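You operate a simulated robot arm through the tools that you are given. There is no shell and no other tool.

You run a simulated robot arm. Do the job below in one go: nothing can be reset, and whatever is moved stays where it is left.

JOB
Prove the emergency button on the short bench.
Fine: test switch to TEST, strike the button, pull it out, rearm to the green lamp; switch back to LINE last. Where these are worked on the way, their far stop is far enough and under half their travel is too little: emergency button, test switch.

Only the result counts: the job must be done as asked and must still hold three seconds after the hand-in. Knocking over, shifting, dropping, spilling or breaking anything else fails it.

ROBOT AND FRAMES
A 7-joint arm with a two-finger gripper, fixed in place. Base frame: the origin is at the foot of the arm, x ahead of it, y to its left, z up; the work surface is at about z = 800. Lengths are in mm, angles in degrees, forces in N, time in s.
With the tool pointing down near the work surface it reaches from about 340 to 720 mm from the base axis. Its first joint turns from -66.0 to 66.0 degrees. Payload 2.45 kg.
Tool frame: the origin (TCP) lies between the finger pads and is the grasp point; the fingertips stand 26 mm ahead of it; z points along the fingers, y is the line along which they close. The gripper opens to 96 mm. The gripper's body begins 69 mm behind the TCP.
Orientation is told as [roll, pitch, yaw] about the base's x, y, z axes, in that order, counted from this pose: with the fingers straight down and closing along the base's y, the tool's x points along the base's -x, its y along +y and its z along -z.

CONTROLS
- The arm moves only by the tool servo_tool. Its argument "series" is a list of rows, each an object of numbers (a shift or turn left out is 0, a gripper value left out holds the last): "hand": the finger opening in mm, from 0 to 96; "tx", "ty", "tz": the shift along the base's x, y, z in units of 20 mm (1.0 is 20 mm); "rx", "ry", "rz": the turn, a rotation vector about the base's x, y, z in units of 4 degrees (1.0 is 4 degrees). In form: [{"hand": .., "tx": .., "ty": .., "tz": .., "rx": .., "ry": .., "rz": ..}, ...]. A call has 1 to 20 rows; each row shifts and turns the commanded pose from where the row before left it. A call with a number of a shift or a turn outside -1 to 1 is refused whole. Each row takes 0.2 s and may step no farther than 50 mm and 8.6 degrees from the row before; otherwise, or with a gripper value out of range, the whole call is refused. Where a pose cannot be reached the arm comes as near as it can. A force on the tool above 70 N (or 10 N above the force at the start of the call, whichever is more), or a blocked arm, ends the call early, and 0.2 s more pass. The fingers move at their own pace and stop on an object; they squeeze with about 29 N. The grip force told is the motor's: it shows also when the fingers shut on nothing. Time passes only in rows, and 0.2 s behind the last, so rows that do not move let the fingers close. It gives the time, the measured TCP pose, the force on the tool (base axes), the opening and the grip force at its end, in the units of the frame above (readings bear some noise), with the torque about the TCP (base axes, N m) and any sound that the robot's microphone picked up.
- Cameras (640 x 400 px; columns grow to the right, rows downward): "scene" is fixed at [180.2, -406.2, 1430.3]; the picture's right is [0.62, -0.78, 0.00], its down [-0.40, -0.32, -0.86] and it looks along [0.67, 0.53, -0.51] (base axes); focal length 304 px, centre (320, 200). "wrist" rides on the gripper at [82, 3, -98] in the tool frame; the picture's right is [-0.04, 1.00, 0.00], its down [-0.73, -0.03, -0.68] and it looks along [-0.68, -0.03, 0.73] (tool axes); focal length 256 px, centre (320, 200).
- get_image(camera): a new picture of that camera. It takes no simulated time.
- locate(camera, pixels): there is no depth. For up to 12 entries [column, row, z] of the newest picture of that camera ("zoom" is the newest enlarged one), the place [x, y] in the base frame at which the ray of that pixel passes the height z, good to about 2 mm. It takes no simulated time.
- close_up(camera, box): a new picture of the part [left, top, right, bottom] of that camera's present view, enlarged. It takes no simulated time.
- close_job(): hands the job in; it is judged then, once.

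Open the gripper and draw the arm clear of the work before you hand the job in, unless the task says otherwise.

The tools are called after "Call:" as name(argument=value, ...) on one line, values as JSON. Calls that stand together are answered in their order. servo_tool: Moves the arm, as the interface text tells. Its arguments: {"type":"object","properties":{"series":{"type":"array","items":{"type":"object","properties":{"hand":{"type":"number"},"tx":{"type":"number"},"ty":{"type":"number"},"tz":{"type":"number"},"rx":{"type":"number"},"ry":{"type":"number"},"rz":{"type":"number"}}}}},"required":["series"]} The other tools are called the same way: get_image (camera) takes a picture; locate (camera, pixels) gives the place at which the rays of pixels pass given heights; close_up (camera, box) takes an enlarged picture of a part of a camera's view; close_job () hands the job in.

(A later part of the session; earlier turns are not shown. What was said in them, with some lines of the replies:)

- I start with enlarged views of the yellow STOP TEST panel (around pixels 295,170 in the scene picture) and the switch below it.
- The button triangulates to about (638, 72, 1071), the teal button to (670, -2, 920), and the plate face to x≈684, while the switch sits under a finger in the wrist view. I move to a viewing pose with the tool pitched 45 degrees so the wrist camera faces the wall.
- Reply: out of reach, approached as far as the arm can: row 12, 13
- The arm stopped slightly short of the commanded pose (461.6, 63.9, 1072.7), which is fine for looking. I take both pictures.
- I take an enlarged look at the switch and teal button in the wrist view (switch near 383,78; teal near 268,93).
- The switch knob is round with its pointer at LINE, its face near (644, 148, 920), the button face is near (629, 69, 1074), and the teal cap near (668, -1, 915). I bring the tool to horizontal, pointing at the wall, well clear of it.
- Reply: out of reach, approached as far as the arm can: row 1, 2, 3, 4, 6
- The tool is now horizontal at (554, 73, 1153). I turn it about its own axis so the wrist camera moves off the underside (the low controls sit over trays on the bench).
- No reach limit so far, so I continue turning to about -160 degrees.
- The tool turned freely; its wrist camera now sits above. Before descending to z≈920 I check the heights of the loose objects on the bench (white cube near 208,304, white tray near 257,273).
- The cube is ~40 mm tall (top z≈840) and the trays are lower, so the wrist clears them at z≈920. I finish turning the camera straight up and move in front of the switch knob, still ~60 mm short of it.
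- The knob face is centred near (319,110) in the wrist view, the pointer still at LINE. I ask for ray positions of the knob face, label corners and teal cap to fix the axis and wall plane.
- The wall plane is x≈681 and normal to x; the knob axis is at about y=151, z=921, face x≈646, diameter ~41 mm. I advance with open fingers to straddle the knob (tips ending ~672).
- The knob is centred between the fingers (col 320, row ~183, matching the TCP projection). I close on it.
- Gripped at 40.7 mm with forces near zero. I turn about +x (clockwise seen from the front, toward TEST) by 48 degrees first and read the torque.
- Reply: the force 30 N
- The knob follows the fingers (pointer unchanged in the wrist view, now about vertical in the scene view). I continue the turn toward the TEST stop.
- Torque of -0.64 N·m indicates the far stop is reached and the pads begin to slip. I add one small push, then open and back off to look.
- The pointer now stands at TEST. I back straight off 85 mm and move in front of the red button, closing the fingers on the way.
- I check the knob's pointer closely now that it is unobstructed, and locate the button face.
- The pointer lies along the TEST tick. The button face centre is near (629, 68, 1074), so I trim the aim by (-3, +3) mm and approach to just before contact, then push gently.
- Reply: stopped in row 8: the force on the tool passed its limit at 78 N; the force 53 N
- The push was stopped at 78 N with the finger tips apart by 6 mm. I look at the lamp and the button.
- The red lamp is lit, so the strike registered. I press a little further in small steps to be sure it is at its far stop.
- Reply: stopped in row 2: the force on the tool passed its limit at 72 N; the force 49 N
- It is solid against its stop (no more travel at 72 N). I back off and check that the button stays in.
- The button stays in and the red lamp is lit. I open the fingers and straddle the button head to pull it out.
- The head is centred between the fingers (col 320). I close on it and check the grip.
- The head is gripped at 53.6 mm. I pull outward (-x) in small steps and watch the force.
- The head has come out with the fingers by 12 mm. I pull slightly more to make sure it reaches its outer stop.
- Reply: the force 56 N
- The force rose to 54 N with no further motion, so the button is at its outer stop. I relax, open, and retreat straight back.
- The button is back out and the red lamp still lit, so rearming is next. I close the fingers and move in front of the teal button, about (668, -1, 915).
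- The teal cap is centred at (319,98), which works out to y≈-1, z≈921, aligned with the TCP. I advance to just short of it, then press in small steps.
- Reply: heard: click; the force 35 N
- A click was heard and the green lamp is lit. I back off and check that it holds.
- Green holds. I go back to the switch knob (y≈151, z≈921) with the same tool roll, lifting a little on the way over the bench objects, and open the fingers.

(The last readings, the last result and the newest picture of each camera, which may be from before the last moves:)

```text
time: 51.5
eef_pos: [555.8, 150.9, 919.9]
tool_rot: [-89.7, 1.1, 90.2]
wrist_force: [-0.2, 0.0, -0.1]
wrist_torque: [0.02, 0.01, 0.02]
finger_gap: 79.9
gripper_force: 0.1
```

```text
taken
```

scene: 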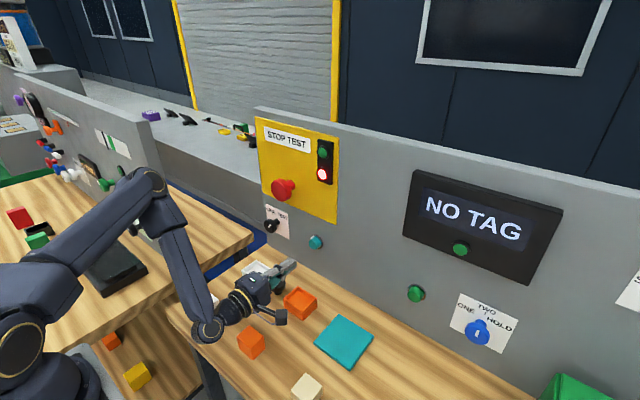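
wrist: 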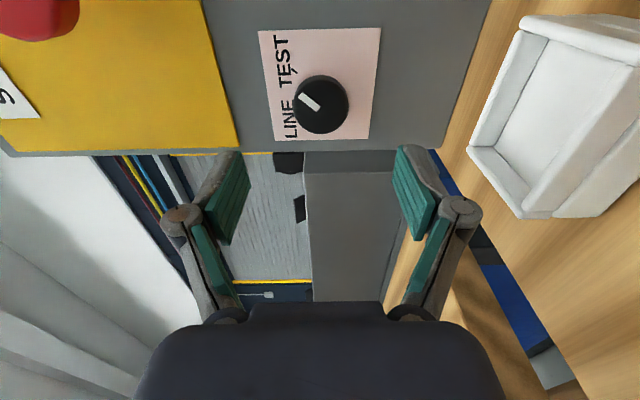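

The knob is centred at (320,104), pointer at TEST. I advance to straddle it.

Call:
servo_tool(series=[{"tx": 0.6}, {"tx": 0.7}, {"tx": 0.7}, {"tx": 0.7}, {"tx": 0.7}, {"tx": 0.6}, {"tx": 0.4}, {"tx": 0.18}, {}])

Call:
get_image(camera="wrist")

```text
time: 53.5
eef_pos: [648.7, 152.0, 923.6]
tool_rot: [-89.8, 1.0, 90.2]
wrist_force: [-0.6, 0.1, 0.1]
wrist_torque: [-0.02, 0.01, 0.03]
finger_gap: 79.9
gripper_force: 0.0
```

```text
taken
```

wrist: 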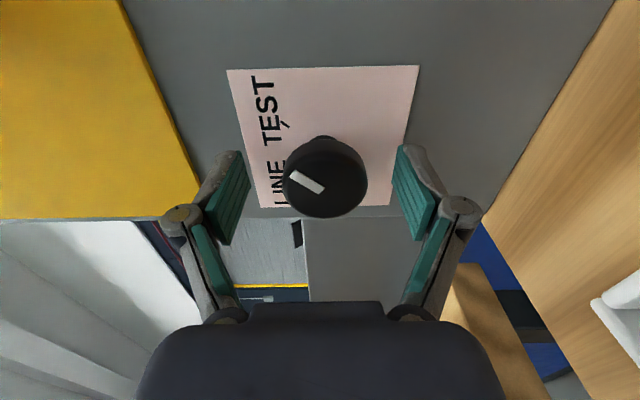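

The knob sits 4 px off centre (about 2 mm low), so I trim z by -1.8 mm and close on it.

Call:
servo_tool(series=[{"tz": -0.09}, {}, {"hand": 20}, {"hand": 20}, {"hand": 20}, {"hand": 20}, {"hand": 20}])

Call:
get_image(camera="wrist")

```text
time: 55.1
eef_pos: [647.7, 151.4, 919.6]
tool_rot: [-89.6, 1.0, 90.2]
wrist_force: [0.4, 0.4, -5.2]
wrist_torque: [0.0, -0.1, 0.06]
finger_gap: 40.2
gripper_force: 45.1
```

```text
taken
```

wrist: 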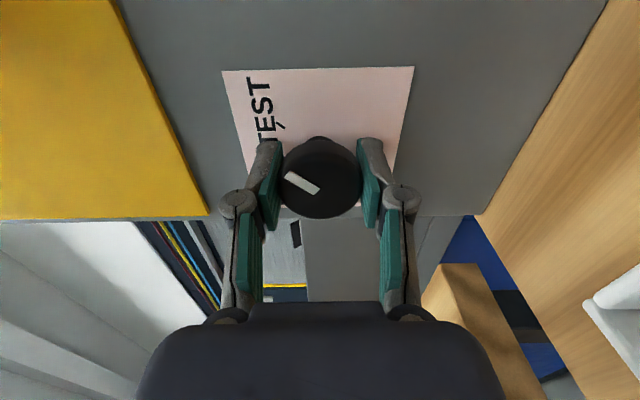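

The knob is gripped at 40.2 mm. I turn it back about -x (counter-clockwise from the front, toward LINE), 72 degrees first.

Call:
servo_tool(series=[{"rx": -1}, {"rx": -1}, {"rx": -1}, {"rx": -1}, {"rx": -1}, {"rx": -1}, {"rx": -1}, {"rx": -1}, {"rx": -1}, {"rx": -1}, {"rx": -1}, {"rx": -1}, {"rx": -1}, {"rx": -1}, {"rx": -1}, {"rx": -1}, {"rx": -1}, {"rx": -1}])

Call:
get_image(camera="wrist")

```text
time: 58.9
eef_pos: [646.8, 151.5, 918.7]
tool_rot: [-88.7, 73.2, 91.0]
wrist_force: [-12.5, -10.8, -8.2]
wrist_torque: [0.01, -0.64, -0.41]
finger_gap: 40.2
gripper_force: 45.1
```

```text
taken
```

wrist: 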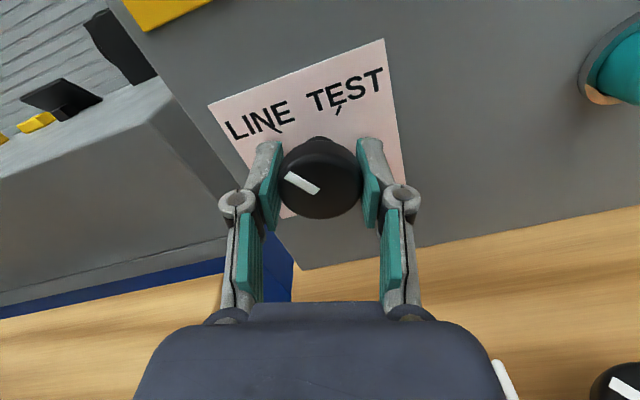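

No turning torque yet, so the stop is still ahead. I continue toward LINE.

Call:
servo_tool(series=[{"rx": -1}, {"rx": -1}, {"rx": -1}, {"rx": -1}])

Call:
get_image(camera="wrist")

```text
time: 59.9
eef_pos: [648.5, 150.7, 920.5]
tool_rot: [-77.2, 89.1, 102.4]
wrist_force: [1.0, -15.8, -8.2]
wrist_torque: [0.97, 0.13, 0.07]
finger_gap: 40.7
gripper_force: 44.4
```

```text
taken
```

wrist: 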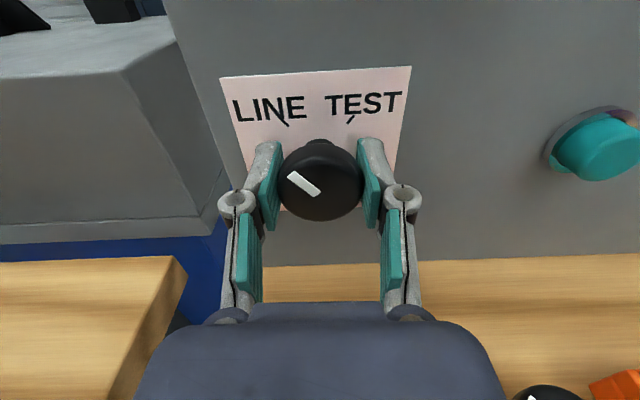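

Torque of 0.97 N·m shows the LINE stop. I give one small extra turn, relax, open and back off.

Call:
servo_tool(series=[{"rx": -0.5}, {}, {"rx": 0.6}, {"hand": 84}, {"hand": 84}, {"hand": 84}, {"hand": 84}, {"tx": -0.6}, {"tx": -0.8}, {"tx": -0.8}, {"tx": -0.8}, {"tx": -0.8}, {"tx": -0.6}, {}])

Call:
get_image(camera="wrist")

Call:
close_up(camera="scene", box=[230, 100, 350, 260])

```text
time: 62.9
eef_pos: [559.8, 151.4, 920.8]
tool_rot: [-82.2, 88.6, 97.5]
wrist_force: [0.0, 0.0, -0.9]
wrist_torque: [-0.01, 0.05, -0.04]
finger_gap: 83.8
gripper_force: 0.0
```

```text
taken
```

wrist: 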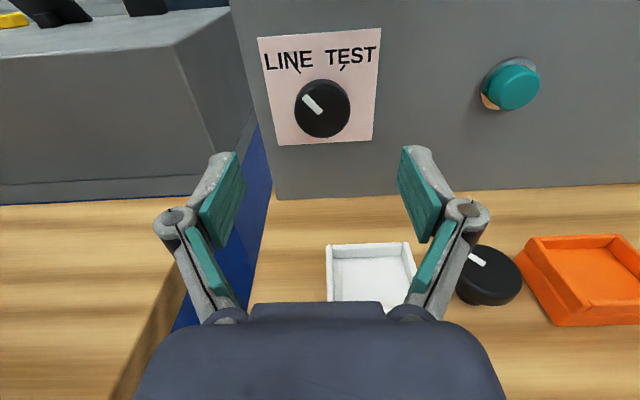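

```text
2.50 times, centred on (290, 180) of scene
```

zoom: 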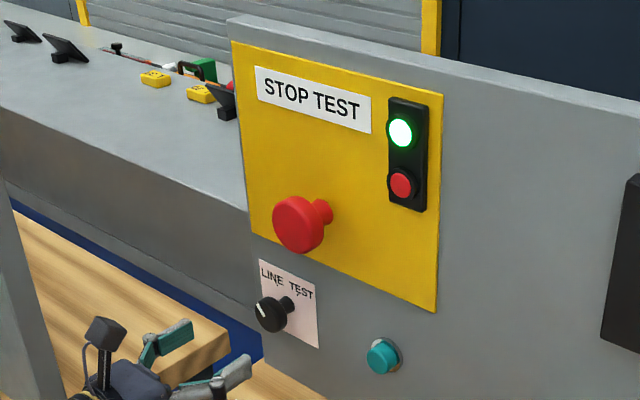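

The lamp is green and the pointer looks back at LINE. I compare it closely with the starting position.

Call:
close_up(camera="wrist", box=[250, 30, 390, 160])

Call:
get_image(camera="scene")

```text
3.08 times, centred on (320, 95) of wrist
```

zoom: 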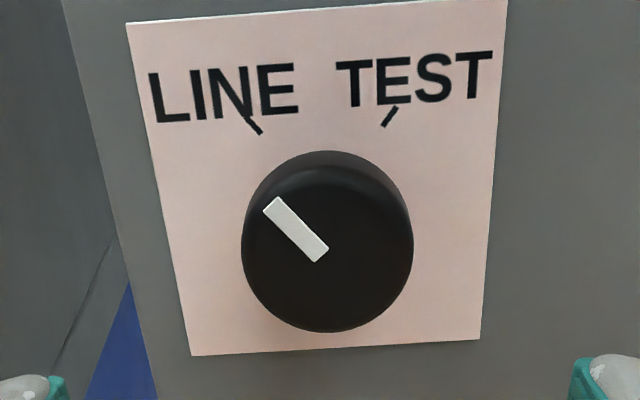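

```text
taken
```

scene: 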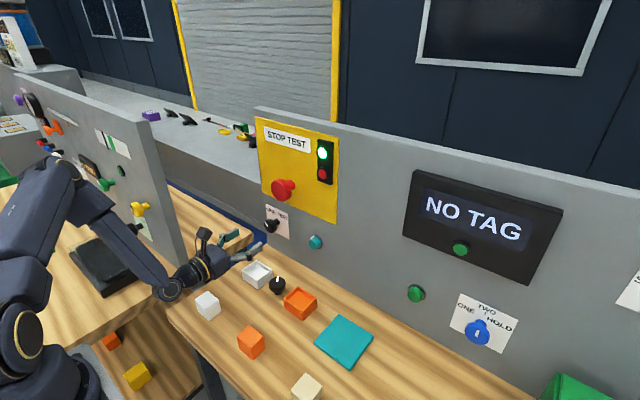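

The pointer is at LINE as at the start, the green lamp is lit, and the bench objects are undisturbed. I lift the arm clear along the path I came by.

Call:
servo_tool(series=[{"hand": 96, "tz": 0.75, "ty": -0.25}, {"tz": 0.75, "ty": -0.25}, {"tz": 0.75, "ty": -0.25}, {"tz": 0.75, "ty": -0.25}, {"tz": 0.75, "ty": -0.25}, {"tz": 0.75, "ty": -0.25}, {"tz": 0.75, "ty": -0.25}, {"tz": 0.75, "ty": -0.25}, {"tz": 0.75, "ty": -0.25}, {"tz": 0.75, "ty": -0.25}, {"tz": 0.75, "ty": -0.25}, {"tz": 0.75, "ty": -0.25}, {"tz": 0.75, "ty": -0.25}, {"tz": 0.75, "ty": -0.25}, {}])

Call:
get_image(camera="scene")

Call:
get_image(camera="wrist")

```text
time: 66.1
eef_pos: [559.8, 80.3, 1129.6]
tool_rot: [-80.1, 88.7, 99.6]
wrist_force: [-0.3, 0.2, 0.4]
wrist_torque: [-0.01, 0.0, 0.0]
finger_gap: 95.8
gripper_force: 0.1
```

```text
taken
```

scene: 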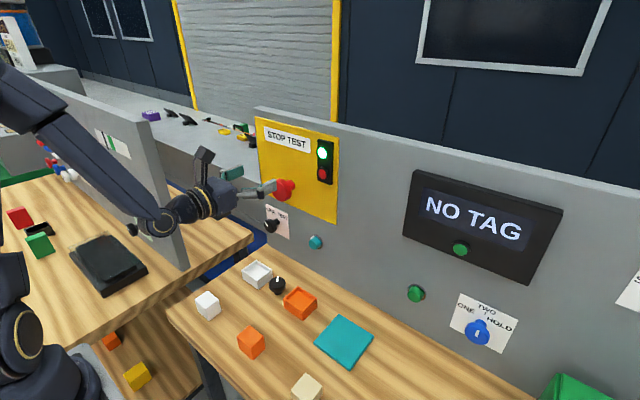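

```text
taken
```

wrist: 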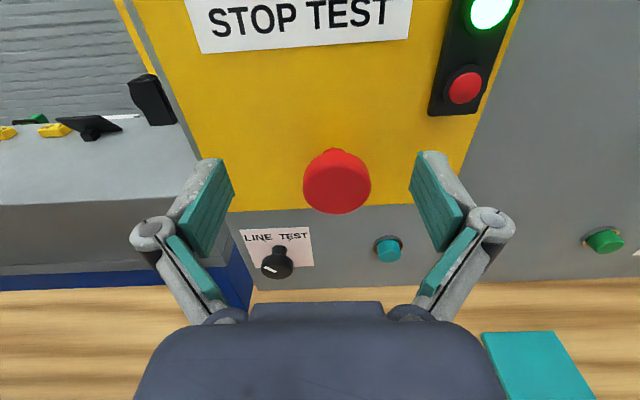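

The button is out, the lamp is green, and the switch is at LINE. I draw the arm back a little more and wait a moment before a final check.

Call:
servo_tool(series=[{"tx": -0.4, "tz": 0.5}, {"tx": -0.4, "tz": 0.5}, {"tx": -0.4, "tz": 0.5}, {"tx": -0.4, "tz": 0.5}, {}, {}, {}, {}, {}, {}])

Call:
close_up(camera="scene", box=[230, 100, 350, 260])

```text
time: 68.3
eef_pos: [540.7, 82.8, 1164.6]
tool_rot: [-83.2, 88.7, 96.5]
wrist_force: [-0.2, 0.3, -1.3]
wrist_torque: [0.01, 0.01, 0.01]
finger_gap: 96.2
gripper_force: 0.0
out of reach, approached as far as the arm can: row 3, 4
```

```text
2.50 times, centred on (290, 180) of scene
```

zoom: 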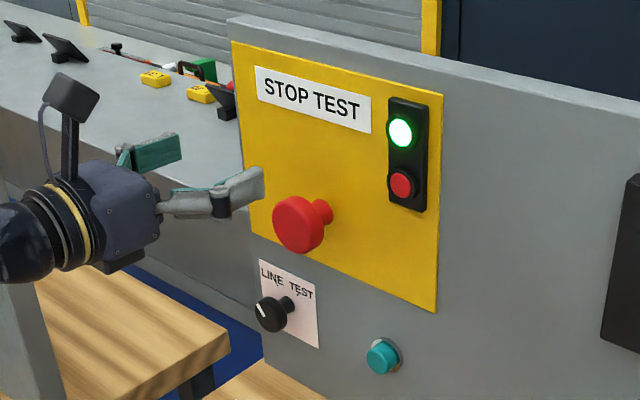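

Everything holds: green lamp lit, button out, switch at LINE, gripper open and the arm about 60 mm clear of the panel. I hand the job in.

Call:
close_job()

```text
The job is handed in.
```

The emergency button on the short bench is proved, and I've handed the job in; no verdict came back with the hand-in. I worked the steps in the order you gave:

1. **Test switch to TEST:** I turned it until it hit its stop, and the pointer lined up with the TEST mark.
2. **Button struck:** I pushed it to its far stop. It stayed in and the red lamp came on.
3. **Button pulled out:** I drew it out about 12 mm to its outer stop.
4. **Rearm:** I pressed the unlabelled teal button below the yellow plate. It clicked, the green lamp came on, and it stayed lit.
5. **Switch back to LINE:** I turned it to its stop, and the pointer is back where it started.

At the last check the green lamp was on, the button was out and the switch was at LINE. The gripper was open and the arm was clear of the panel. Nothing else on the bench looked moved.
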